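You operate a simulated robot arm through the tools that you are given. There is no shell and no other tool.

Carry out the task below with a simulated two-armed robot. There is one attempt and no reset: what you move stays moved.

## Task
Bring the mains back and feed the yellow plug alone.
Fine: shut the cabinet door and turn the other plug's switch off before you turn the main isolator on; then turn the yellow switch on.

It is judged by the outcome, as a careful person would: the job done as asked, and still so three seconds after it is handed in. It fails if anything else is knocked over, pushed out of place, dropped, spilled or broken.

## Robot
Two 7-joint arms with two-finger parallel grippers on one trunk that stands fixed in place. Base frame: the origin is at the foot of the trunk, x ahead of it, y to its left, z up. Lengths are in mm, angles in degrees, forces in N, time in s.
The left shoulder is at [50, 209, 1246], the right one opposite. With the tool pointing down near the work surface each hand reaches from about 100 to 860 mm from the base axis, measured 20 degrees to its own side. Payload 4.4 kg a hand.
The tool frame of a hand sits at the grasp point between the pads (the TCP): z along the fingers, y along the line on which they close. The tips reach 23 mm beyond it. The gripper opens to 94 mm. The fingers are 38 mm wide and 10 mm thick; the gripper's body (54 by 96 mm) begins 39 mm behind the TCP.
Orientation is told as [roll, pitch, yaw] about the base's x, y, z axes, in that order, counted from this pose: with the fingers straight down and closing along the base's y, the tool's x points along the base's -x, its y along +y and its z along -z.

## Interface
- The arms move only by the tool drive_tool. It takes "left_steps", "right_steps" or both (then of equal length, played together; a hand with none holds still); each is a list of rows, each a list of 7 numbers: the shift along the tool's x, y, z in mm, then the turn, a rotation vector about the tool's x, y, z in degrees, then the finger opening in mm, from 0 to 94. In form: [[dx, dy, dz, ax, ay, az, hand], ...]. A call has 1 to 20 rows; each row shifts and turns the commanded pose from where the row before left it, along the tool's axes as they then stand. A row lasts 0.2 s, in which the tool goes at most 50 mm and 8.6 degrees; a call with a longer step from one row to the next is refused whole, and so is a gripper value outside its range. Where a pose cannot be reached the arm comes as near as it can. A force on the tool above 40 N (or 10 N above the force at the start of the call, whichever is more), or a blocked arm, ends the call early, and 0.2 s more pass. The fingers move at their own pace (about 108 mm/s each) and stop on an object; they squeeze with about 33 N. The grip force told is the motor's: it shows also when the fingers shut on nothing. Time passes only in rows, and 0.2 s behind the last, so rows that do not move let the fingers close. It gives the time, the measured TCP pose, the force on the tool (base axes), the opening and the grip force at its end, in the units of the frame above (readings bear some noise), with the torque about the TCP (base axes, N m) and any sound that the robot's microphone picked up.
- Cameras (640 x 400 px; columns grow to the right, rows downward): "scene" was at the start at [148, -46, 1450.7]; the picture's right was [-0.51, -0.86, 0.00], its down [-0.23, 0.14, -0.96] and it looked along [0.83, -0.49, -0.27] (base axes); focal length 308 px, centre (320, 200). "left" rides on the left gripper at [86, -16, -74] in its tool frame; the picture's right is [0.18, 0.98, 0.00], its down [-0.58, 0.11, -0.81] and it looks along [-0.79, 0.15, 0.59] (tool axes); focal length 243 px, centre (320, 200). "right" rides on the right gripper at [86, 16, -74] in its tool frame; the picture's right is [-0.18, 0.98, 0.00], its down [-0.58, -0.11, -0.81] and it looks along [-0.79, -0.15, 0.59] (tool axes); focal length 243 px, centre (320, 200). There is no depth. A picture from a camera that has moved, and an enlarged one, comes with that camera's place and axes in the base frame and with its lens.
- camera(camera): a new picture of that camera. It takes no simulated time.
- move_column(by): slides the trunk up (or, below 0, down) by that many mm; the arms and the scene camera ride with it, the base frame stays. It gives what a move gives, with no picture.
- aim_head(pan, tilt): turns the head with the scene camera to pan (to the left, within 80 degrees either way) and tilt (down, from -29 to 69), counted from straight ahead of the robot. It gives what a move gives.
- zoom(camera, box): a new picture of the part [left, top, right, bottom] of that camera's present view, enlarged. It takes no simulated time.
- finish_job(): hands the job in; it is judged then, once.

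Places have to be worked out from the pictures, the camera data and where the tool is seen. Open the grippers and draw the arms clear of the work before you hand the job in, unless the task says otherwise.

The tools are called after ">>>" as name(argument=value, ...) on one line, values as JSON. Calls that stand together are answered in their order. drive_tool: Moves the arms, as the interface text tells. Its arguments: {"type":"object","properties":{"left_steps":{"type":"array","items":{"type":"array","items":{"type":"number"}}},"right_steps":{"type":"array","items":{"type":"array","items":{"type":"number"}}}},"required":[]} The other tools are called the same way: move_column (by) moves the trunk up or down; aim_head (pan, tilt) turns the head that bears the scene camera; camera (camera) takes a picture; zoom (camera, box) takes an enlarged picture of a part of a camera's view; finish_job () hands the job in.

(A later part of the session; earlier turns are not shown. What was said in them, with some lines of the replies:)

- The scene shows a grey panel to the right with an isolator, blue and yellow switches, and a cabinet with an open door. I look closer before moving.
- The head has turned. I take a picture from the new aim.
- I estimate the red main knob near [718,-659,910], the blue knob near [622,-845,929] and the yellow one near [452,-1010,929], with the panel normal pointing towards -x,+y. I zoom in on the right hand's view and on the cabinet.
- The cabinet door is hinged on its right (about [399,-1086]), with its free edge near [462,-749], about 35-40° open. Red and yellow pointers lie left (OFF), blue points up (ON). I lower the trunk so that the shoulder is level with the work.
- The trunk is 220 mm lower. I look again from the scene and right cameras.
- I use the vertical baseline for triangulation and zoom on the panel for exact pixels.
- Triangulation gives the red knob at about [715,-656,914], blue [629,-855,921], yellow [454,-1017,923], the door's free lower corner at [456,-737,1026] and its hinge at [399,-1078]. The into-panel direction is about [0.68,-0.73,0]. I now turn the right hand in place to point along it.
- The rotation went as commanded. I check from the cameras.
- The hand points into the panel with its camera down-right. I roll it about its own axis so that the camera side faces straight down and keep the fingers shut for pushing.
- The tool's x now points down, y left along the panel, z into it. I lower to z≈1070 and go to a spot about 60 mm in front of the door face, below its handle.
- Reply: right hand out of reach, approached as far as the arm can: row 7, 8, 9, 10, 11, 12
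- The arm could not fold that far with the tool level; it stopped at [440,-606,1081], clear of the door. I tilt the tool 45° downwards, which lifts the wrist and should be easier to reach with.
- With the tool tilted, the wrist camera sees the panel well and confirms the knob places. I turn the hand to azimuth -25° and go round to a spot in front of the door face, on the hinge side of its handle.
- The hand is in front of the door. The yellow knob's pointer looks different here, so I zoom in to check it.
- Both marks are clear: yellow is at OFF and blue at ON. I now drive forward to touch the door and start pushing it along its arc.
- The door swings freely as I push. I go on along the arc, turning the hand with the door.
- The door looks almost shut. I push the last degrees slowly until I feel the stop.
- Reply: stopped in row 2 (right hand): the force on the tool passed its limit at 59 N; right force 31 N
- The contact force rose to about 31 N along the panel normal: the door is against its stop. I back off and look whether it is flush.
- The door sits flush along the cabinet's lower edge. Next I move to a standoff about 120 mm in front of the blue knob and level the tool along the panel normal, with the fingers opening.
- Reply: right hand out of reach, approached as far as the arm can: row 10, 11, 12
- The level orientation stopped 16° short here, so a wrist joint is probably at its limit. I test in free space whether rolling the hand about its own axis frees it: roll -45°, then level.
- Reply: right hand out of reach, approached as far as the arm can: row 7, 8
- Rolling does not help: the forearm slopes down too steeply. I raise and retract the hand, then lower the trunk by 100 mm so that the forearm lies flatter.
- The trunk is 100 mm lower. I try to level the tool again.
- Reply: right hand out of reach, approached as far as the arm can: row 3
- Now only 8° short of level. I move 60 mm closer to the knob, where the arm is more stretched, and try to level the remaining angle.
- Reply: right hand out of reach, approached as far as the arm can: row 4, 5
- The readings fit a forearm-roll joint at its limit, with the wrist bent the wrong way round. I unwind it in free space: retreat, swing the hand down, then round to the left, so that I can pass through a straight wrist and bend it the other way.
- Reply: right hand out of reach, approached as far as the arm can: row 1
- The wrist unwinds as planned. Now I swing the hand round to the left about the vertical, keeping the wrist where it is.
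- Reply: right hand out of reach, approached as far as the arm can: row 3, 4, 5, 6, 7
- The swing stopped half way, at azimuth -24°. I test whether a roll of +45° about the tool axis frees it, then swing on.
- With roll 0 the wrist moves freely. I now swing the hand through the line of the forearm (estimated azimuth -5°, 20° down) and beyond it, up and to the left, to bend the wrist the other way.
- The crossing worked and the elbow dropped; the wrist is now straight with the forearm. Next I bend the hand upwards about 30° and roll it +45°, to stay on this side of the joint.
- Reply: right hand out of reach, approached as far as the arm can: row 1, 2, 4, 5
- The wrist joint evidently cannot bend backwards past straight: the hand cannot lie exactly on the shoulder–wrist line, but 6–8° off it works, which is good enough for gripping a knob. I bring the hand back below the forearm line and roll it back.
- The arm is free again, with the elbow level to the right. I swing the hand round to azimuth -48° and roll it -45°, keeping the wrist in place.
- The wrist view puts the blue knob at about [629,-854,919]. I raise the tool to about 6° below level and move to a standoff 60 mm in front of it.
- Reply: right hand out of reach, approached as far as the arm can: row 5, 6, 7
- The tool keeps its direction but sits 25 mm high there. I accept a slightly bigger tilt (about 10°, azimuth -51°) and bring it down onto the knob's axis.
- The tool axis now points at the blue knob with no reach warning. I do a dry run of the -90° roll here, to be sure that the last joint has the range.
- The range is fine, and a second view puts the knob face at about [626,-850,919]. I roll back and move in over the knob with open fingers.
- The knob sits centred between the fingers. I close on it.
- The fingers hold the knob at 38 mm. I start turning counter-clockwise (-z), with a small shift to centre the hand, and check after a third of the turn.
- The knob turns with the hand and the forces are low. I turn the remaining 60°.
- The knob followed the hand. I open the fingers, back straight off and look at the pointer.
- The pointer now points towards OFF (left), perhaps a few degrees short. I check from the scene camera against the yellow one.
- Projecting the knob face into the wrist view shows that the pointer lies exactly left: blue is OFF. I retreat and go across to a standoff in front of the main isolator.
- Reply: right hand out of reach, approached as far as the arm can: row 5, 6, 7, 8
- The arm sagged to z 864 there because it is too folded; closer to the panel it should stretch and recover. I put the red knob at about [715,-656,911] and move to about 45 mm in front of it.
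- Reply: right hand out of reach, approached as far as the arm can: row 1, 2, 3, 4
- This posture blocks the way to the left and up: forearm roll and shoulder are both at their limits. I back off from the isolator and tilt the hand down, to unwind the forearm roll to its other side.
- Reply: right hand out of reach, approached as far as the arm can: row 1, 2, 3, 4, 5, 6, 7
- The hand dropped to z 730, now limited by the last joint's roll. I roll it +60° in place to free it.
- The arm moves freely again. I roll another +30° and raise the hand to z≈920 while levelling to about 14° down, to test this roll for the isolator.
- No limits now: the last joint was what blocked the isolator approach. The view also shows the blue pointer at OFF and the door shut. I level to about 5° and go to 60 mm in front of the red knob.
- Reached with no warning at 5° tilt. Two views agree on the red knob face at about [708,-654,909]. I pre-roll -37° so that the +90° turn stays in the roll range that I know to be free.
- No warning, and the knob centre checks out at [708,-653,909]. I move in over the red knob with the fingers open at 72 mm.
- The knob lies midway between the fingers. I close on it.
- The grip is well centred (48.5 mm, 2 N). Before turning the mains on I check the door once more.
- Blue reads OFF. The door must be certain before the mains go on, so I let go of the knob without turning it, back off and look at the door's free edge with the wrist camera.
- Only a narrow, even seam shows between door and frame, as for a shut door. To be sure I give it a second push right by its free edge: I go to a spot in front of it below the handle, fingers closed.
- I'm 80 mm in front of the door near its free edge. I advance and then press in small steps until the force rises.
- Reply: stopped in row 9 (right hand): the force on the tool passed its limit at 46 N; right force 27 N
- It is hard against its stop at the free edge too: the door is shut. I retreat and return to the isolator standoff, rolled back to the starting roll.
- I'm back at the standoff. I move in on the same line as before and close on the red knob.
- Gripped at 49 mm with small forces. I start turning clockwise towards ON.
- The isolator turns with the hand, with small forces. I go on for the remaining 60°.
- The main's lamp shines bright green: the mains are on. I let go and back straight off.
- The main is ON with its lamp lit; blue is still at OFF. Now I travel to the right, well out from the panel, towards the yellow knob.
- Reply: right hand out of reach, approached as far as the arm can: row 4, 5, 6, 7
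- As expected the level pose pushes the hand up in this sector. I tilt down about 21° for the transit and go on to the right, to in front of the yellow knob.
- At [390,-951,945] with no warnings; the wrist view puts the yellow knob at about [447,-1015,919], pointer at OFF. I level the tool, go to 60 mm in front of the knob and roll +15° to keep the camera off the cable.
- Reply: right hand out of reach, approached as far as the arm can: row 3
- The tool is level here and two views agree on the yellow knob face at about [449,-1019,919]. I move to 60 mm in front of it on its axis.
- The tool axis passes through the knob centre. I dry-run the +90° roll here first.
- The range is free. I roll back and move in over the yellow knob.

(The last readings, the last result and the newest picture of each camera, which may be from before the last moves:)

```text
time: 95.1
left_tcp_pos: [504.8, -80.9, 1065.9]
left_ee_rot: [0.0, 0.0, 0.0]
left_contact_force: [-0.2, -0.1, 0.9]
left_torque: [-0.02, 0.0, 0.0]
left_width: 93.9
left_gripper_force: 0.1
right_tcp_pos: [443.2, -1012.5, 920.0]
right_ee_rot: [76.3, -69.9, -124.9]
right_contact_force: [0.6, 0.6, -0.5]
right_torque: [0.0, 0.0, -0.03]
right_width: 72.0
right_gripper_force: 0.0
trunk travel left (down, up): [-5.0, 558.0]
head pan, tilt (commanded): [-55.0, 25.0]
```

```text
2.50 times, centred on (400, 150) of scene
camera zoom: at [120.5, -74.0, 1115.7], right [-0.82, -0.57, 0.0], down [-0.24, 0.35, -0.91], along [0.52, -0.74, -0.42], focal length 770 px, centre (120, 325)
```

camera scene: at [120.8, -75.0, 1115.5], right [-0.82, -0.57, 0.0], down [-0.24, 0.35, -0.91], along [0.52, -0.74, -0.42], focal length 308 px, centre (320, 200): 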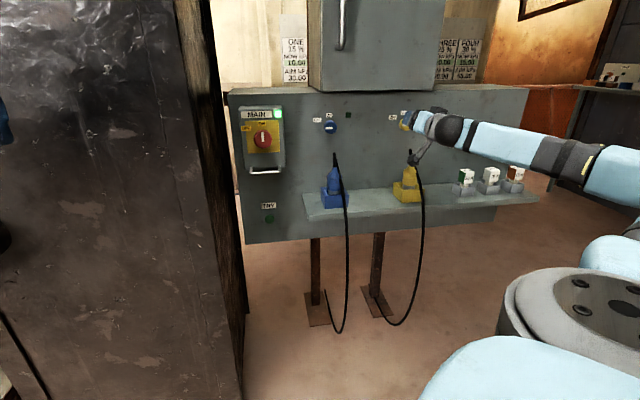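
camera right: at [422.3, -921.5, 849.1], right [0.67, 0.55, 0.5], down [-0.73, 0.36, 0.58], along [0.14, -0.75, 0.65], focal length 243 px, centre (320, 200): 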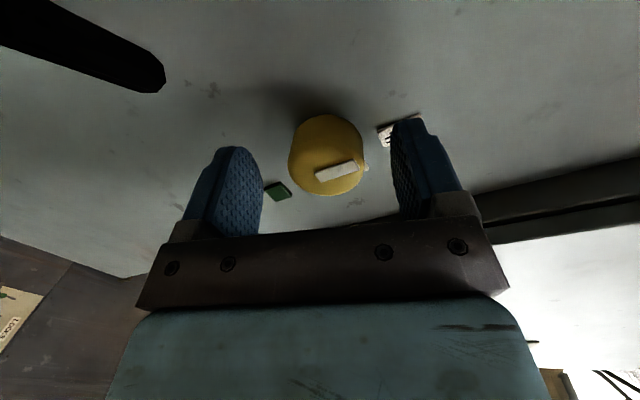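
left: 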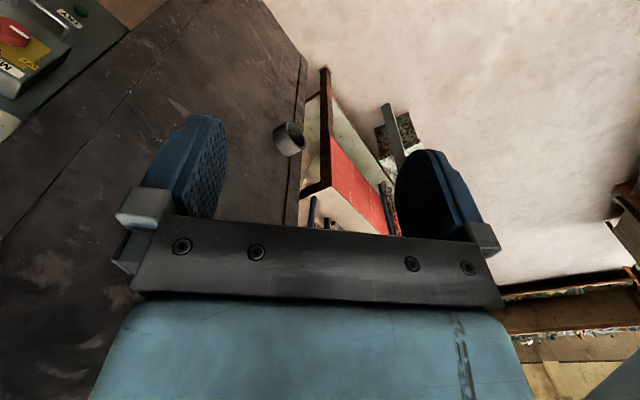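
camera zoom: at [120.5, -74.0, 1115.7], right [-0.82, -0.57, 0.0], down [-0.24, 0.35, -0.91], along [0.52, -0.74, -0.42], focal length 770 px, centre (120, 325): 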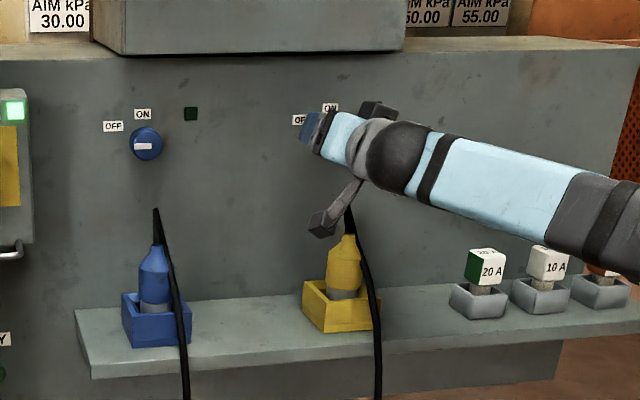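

The knob is centred between the fingers and the camera is clear of the cable. I close on it.

>>> drive_tool(right_steps=[[0, 0, 0, 0, 0, 0, 0], [0, 0, 0, 0, 0, 0, 0], [0, 0, 0, 0, 0, 0, 0]])

>>> camera(camera="right")

```text
time: 95.9
left_tcp_pos: [505.6, -80.8, 1064.4]
left_ee_rot: [-0.1, 0.1, 0.1]
left_contact_force: [0.4, -0.1, 0.2]
left_torque: [0.0, -0.02, -0.01]
left_width: 94.1
left_gripper_force: 0.1
right_tcp_pos: [445.3, -1010.6, 921.2]
right_ee_rot: [76.5, -70.0, -124.7]
right_contact_force: [14.5, 1.3, 4.4]
right_torque: [-0.65, -0.64, 1.1]
right_width: 38.2
right_gripper_force: 45.4
trunk travel left (down, up): [-5.0, 558.0]
head pan, tilt (commanded): [-55.0, 25.0]
```

```text
taken
camera right: at [424.1, -919.8, 850.0], right [0.67, 0.56, 0.5], down [-0.73, 0.36, 0.57], along [0.14, -0.75, 0.65], focal length 243 px, centre (320, 200)
```

right: 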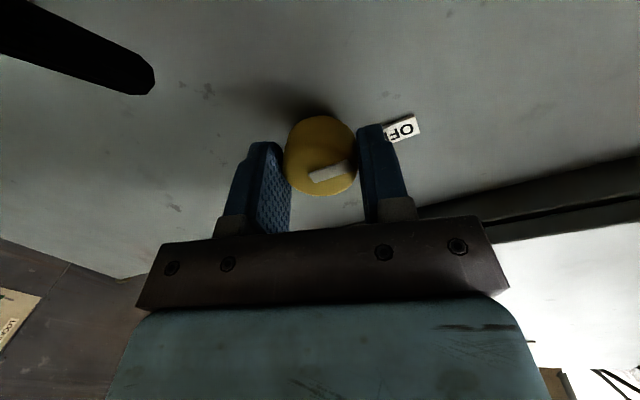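

Gripped at 38 mm with a slight sideways offset, which I relieve with a 2 mm shift while I start to turn clockwise.

>>> drive_tool(right_steps=[[0, 2, 0, 0, 0, 7.5, 0], [0, 0, 0, 0, 0, 7.5, 0], [0, 0, 0, 0, 0, 7.5, 0], [0, 0, 0, 0, 0, 7.5, 0]])

>>> camera(camera="right")

```text
time: 96.9
left_tcp_pos: [505.4, -81.3, 1065.4]
left_ee_rot: [-0.1, 0.2, 0.0]
left_contact_force: [-0.4, 0.2, 0.8]
left_torque: [0.02, -0.04, 0.0]
left_width: 94.1
left_gripper_force: 0.1
right_tcp_pos: [445.6, -1009.2, 921.8]
right_ee_rot: [84.0, -40.3, -133.7]
right_contact_force: [19.6, -4.6, 10.1]
right_torque: [-0.07, -0.06, 1.44]
right_width: 38.1
right_gripper_force: 45.2
trunk travel left (down, up): [-5.0, 558.0]
head pan, tilt (commanded): [-55.0, 25.0]
```

```text
taken
camera right: at [449.0, -898.9, 882.5], right [0.41, 0.28, 0.86], down [-0.9, 0.23, 0.36], along [-0.1, -0.93, 0.35], focal length 243 px, centre (320, 200)
```

right: 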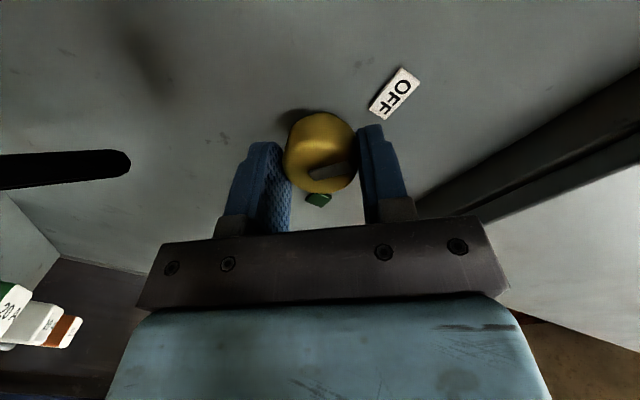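

The knob turns with the hand, with moderate side force (about 22 N). I relieve it by another 2 mm and turn the remaining 60°.

>>> drive_tool(right_steps=[[0, 2, 1, 0, 0, 7.5, 0], [0, 0, 0, 0, 0, 7.5, 0], [0, 0, 0, 0, 0, 7.5, 0], [0, 0, 0, 0, 0, 7.5, 0], [0, 0, 0, 0, 0, 7.5, 0], [0, 0, 0, 0, 0, 7.5, 0], [0, 0, 0, 0, 0, 7.5, 0], [0, 0, 0, 0, 0, 7.5, 0]])

>>> camera(camera="right")

>>> zoom(camera="scene", box=[220, 70, 480, 230])

```text
time: 98.7
left_tcp_pos: [505.2, -82.5, 1066.2]
left_ee_rot: [0.1, 0.1, -0.1]
left_contact_force: [0.4, -0.7, 0.1]
left_torque: [0.04, 0.01, -0.03]
left_width: 94.2
left_gripper_force: 0.0
right_tcp_pos: [444.9, -1010.7, 920.2]
right_ee_rot: [85.0, 19.6, -139.7]
right_contact_force: [-8.6, 14.3, -13.2]
right_torque: [-1.1, 0.42, 0.16]
right_width: 38.0
right_gripper_force: 45.1
trunk travel left (down, up): [-5.0, 558.0]
head pan, tilt (commanded): [-55.0, 25.0]
```

```text
taken
camera right: at [453.6, -906.5, 970.2], right [-0.32, -0.39, 0.86], down [-0.93, 0.27, -0.23], along [-0.14, -0.88, -0.45], focal length 243 px, centre (320, 200)
```

right: 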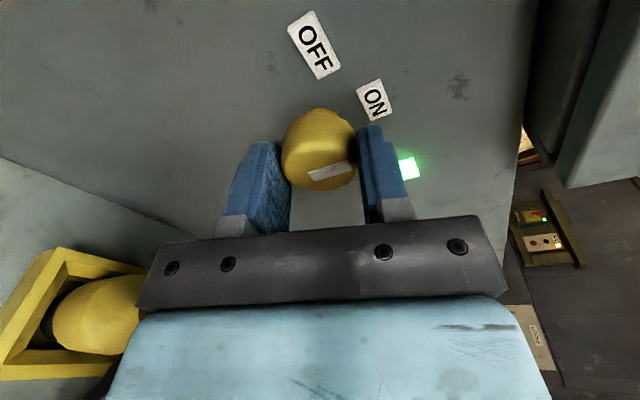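

```text
2.46 times, centred on (350, 150) of scene
camera zoom: at [120.6, -74.5, 1115.6], right [-0.82, -0.57, 0.0], down [-0.24, 0.35, -0.91], along [0.52, -0.74, -0.42], focal length 758 px, centre (246, 323)
```

zoom: 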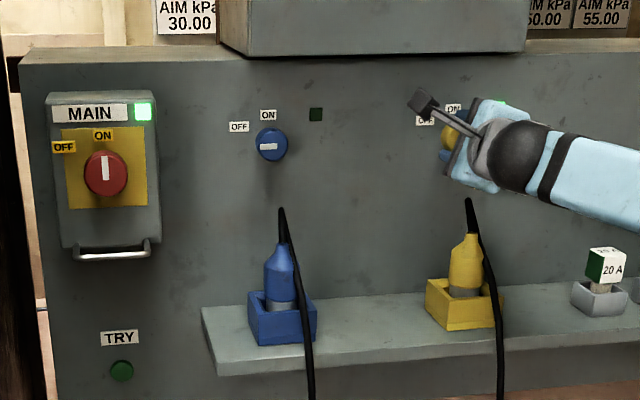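

The yellow lamp is lit, the main lamp is lit, and the blue lamp is dark. I open the fingers and back straight off.

>>> drive_tool(right_steps=[[0, 0, 0, 0, 0, 0, 72], [0, 0, 0, 0, 0, 0, 72], [0, 0, -10, 0, 0, 0, 72], [0, 0, -15, 0, 0, 0, 72], [0, 0, -20, 0, 0, 0, 72], [0, 0, -20, 0, 0, 0, 72]])

>>> camera(camera="right")

>>> zoom(camera="right", box=[220, 20, 460, 170])

```text
time: 100.1
left_tcp_pos: [504.7, -81.7, 1065.8]
left_ee_rot: [0.0, 0.0, 0.0]
left_contact_force: [-0.5, -0.4, -0.4]
left_torque: [0.01, -0.02, 0.02]
left_width: 93.8
left_gripper_force: 0.0
right_tcp_pos: [398.9, -963.2, 928.5]
right_ee_rot: [84.9, 19.5, -139.5]
right_contact_force: [0.1, -0.4, 0.6]
right_torque: [-0.02, -0.06, 0.0]
right_width: 71.9
right_gripper_force: 0.1
trunk travel left (down, up): [-5.0, 558.0]
head pan, tilt (commanded): [-55.0, 25.0]
```

```text
taken
camera right: at [408.5, -858.0, 978.2], right [-0.32, -0.39, 0.86], down [-0.94, 0.27, -0.23], along [-0.14, -0.88, -0.45], focal length 243 px, centre (320, 200)
```

right: 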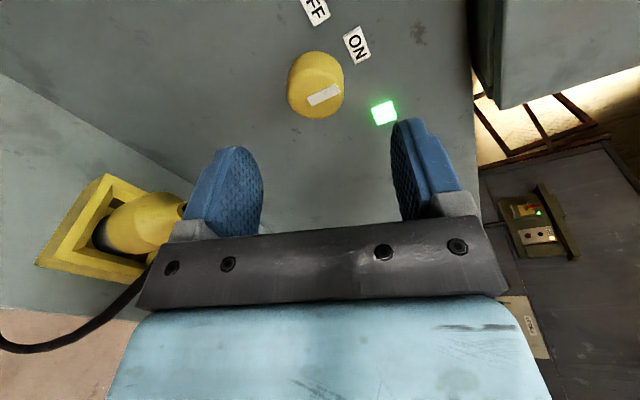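

```text
2.67 times, centred on (340, 95) of right
camera zoom: at [408.5, -858.0, 978.2], right [-0.32, -0.39, 0.86], down [-0.94, 0.27, -0.23], along [-0.14, -0.88, -0.45], focal length 647 px, centre (267, 480)
```

zoom: 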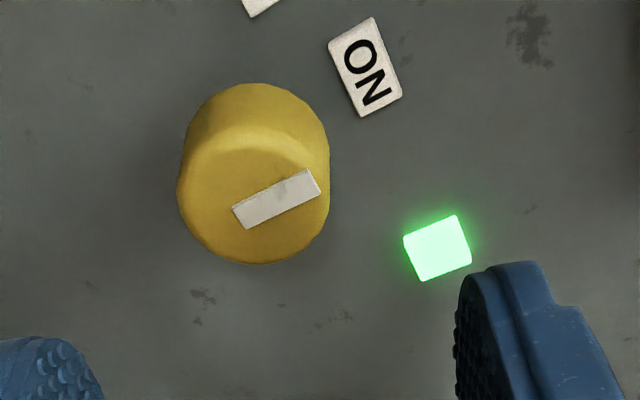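

The pointer is exactly at ON. Now I open the grippers fully and draw the right arm back from the panel.

>>> drive_tool(right_steps=[[0, 0, -20, 0, 0, 0, 94], [0, 0, -20, 0, 0, 0, 94], [0, 0, -20, 0, 0, 0, 94], [0, 0, -20, 0, 0, 0, 94], [0, 0, -20, 0, 0, 0, 94]])

>>> camera(camera="right")

>>> camera(camera="scene")

```text
time: 101.3
left_tcp_pos: [503.8, -80.6, 1065.7]
left_ee_rot: [0.0, 0.0, -0.1]
left_contact_force: [-0.2, -1.0, -0.5]
left_torque: [0.0, -0.03, 0.04]
left_width: 94.2
left_gripper_force: 0.0
right_tcp_pos: [333.4, -888.6, 934.1]
right_ee_rot: [85.1, 19.4, -139.4]
right_contact_force: [-0.1, -0.1, 0.3]
right_torque: [-0.01, 0.01, -0.01]
right_width: 94.1
right_gripper_force: 0.1
trunk travel left (down, up): [-5.0, 558.0]
head pan, tilt (commanded): [-55.0, 25.0]
```

```text
taken
camera right: at [342.3, -784.2, 983.0], right [-0.32, -0.39, 0.86], down [-0.94, 0.27, -0.23], along [-0.14, -0.88, -0.45], focal length 243 px, centre (320, 200)
```

right: 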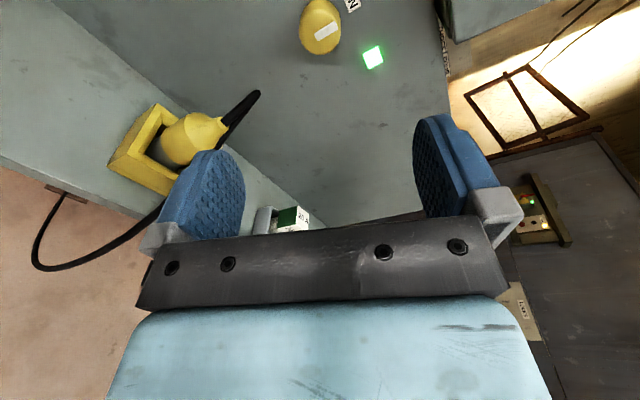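

```text
taken
camera scene: at [120.4, -73.8, 1115.7], right [-0.82, -0.57, 0.0], down [-0.24, 0.35, -0.91], along [0.52, -0.74, -0.42], focal length 308 px, centre (320, 200)
```

scene: 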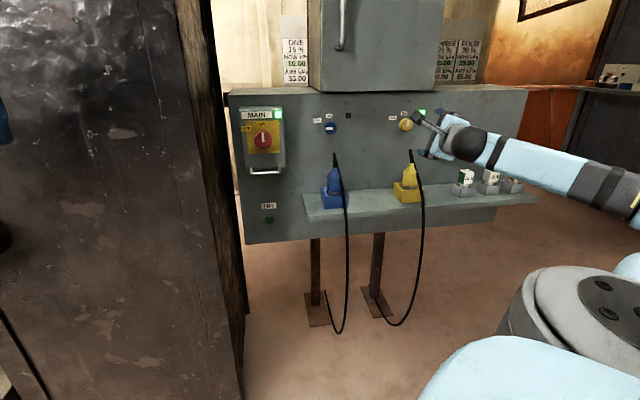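

All is steady: main and yellow lamps lit, blue dark. I draw the hand further back and up.

>>> drive_tool(right_steps=[[4.8, 13.7, -17.6, 0, 0, 0, 94], [4.8, 13.7, -17.6, 0, 0, 0, 94], [4.8, 13.7, -17.6, 0, 0, 0, 94], [4.8, 13.7, -17.6, 0, 0, 0, 94], [4.8, 13.7, -17.6, 0, 0, 0, 94]])

>>> camera(camera="scene")

>>> zoom(camera="scene", box=[220, 80, 460, 230])

```text
time: 102.5
left_tcp_pos: [504.6, -80.6, 1065.6]
left_ee_rot: [0.1, 0.0, 0.0]
left_contact_force: [0.6, -0.5, 0.3]
left_torque: [0.04, 0.03, 0.0]
left_width: 94.0
left_gripper_force: 0.0
right_tcp_pos: [280.1, -828.0, 1013.9]
right_ee_rot: [85.1, 19.3, -139.4]
right_contact_force: [-0.1, -0.4, 1.0]
right_torque: [0.02, -0.02, 0.0]
right_width: 93.9
right_gripper_force: 0.1
trunk travel left (down, up): [-5.0, 558.0]
head pan, tilt (commanded): [-55.0, 25.0]
```

```text
taken
camera scene: at [120.4, -73.7, 1115.7], right [-0.82, -0.57, 0.0], down [-0.24, 0.35, -0.91], along [0.52, -0.74, -0.42], focal length 308 px, centre (320, 200)
```

scene: 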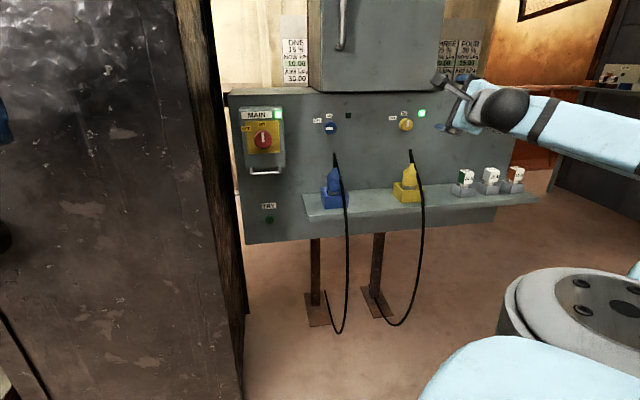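

```text
2.67 times, centred on (340, 155) of scene
camera zoom: at [120.4, -73.7, 1115.7], right [-0.82, -0.57, 0.0], down [-0.24, 0.35, -0.91], along [0.52, -0.74, -0.42], focal length 822 px, centre (267, 320)
```

zoom: 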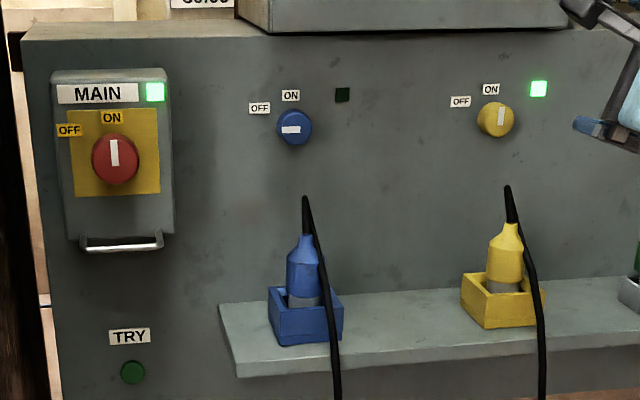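

The panel shows main ON and lit, yellow ON and lit, blue OFF and dark. I look once at the whole door before handing in.

>>> aim_head(pan=-55, tilt=2)

>>> camera(camera="scene")

```text
time: 103.4
left_tcp_pos: [504.8, -82.4, 1064.9]
left_ee_rot: [0.0, 0.0, 0.0]
left_contact_force: [0.4, -0.5, -0.3]
left_torque: [0.02, -0.02, 0.01]
left_width: 93.9
left_gripper_force: 0.1
right_tcp_pos: [280.5, -829.5, 1014.0]
right_ee_rot: [85.1, 19.5, -139.4]
right_contact_force: [-0.6, 0.1, 0.3]
right_torque: [-0.01, 0.02, 0.02]
right_width: 94.2
right_gripper_force: 0.0
trunk travel left (down, up): [-5.0, 558.0]
head pan, tilt (commanded): [-55.0, 2.0]
```

```text
taken
camera scene: at [119.7, -72.9, 1152.8], right [-0.82, -0.57, 0.0], down [-0.02, 0.03, -1.0], along [0.57, -0.82, -0.04], focal length 308 px, centre (320, 200)
```

scene: 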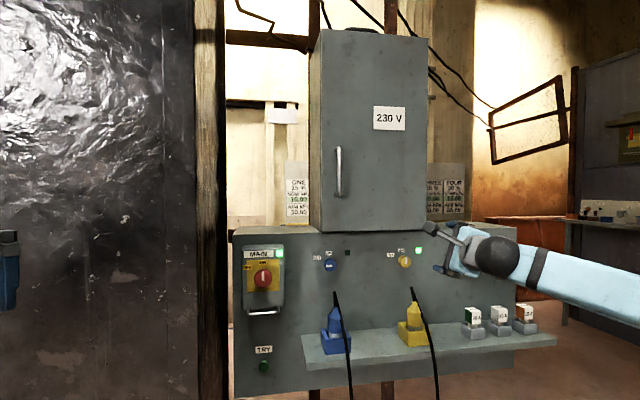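

The door is fully shut, the main and yellow switches are on with their lamps lit, and blue is off. Both grippers are open and clear of the work, so I hand in.

>>> finish_job()

```text
The job is handed in.
```

The mains are back on and only the yellow plug is fed. I did it in the order you set:

1. **Door:** I pushed the cabinet door shut and pressed again near its free edge to confirm it was hard against its stop.
2. **Blue switch:** turned to OFF; its lamp is dark.
3. **Main isolator:** turned to ON; its lamp is lit green.
4. **Yellow switch:** turned to ON; its lamp is lit green.

In the last pictures the plugs, cables and fuses were in place. Both grippers were open and clear of the panel when I handed the job in.
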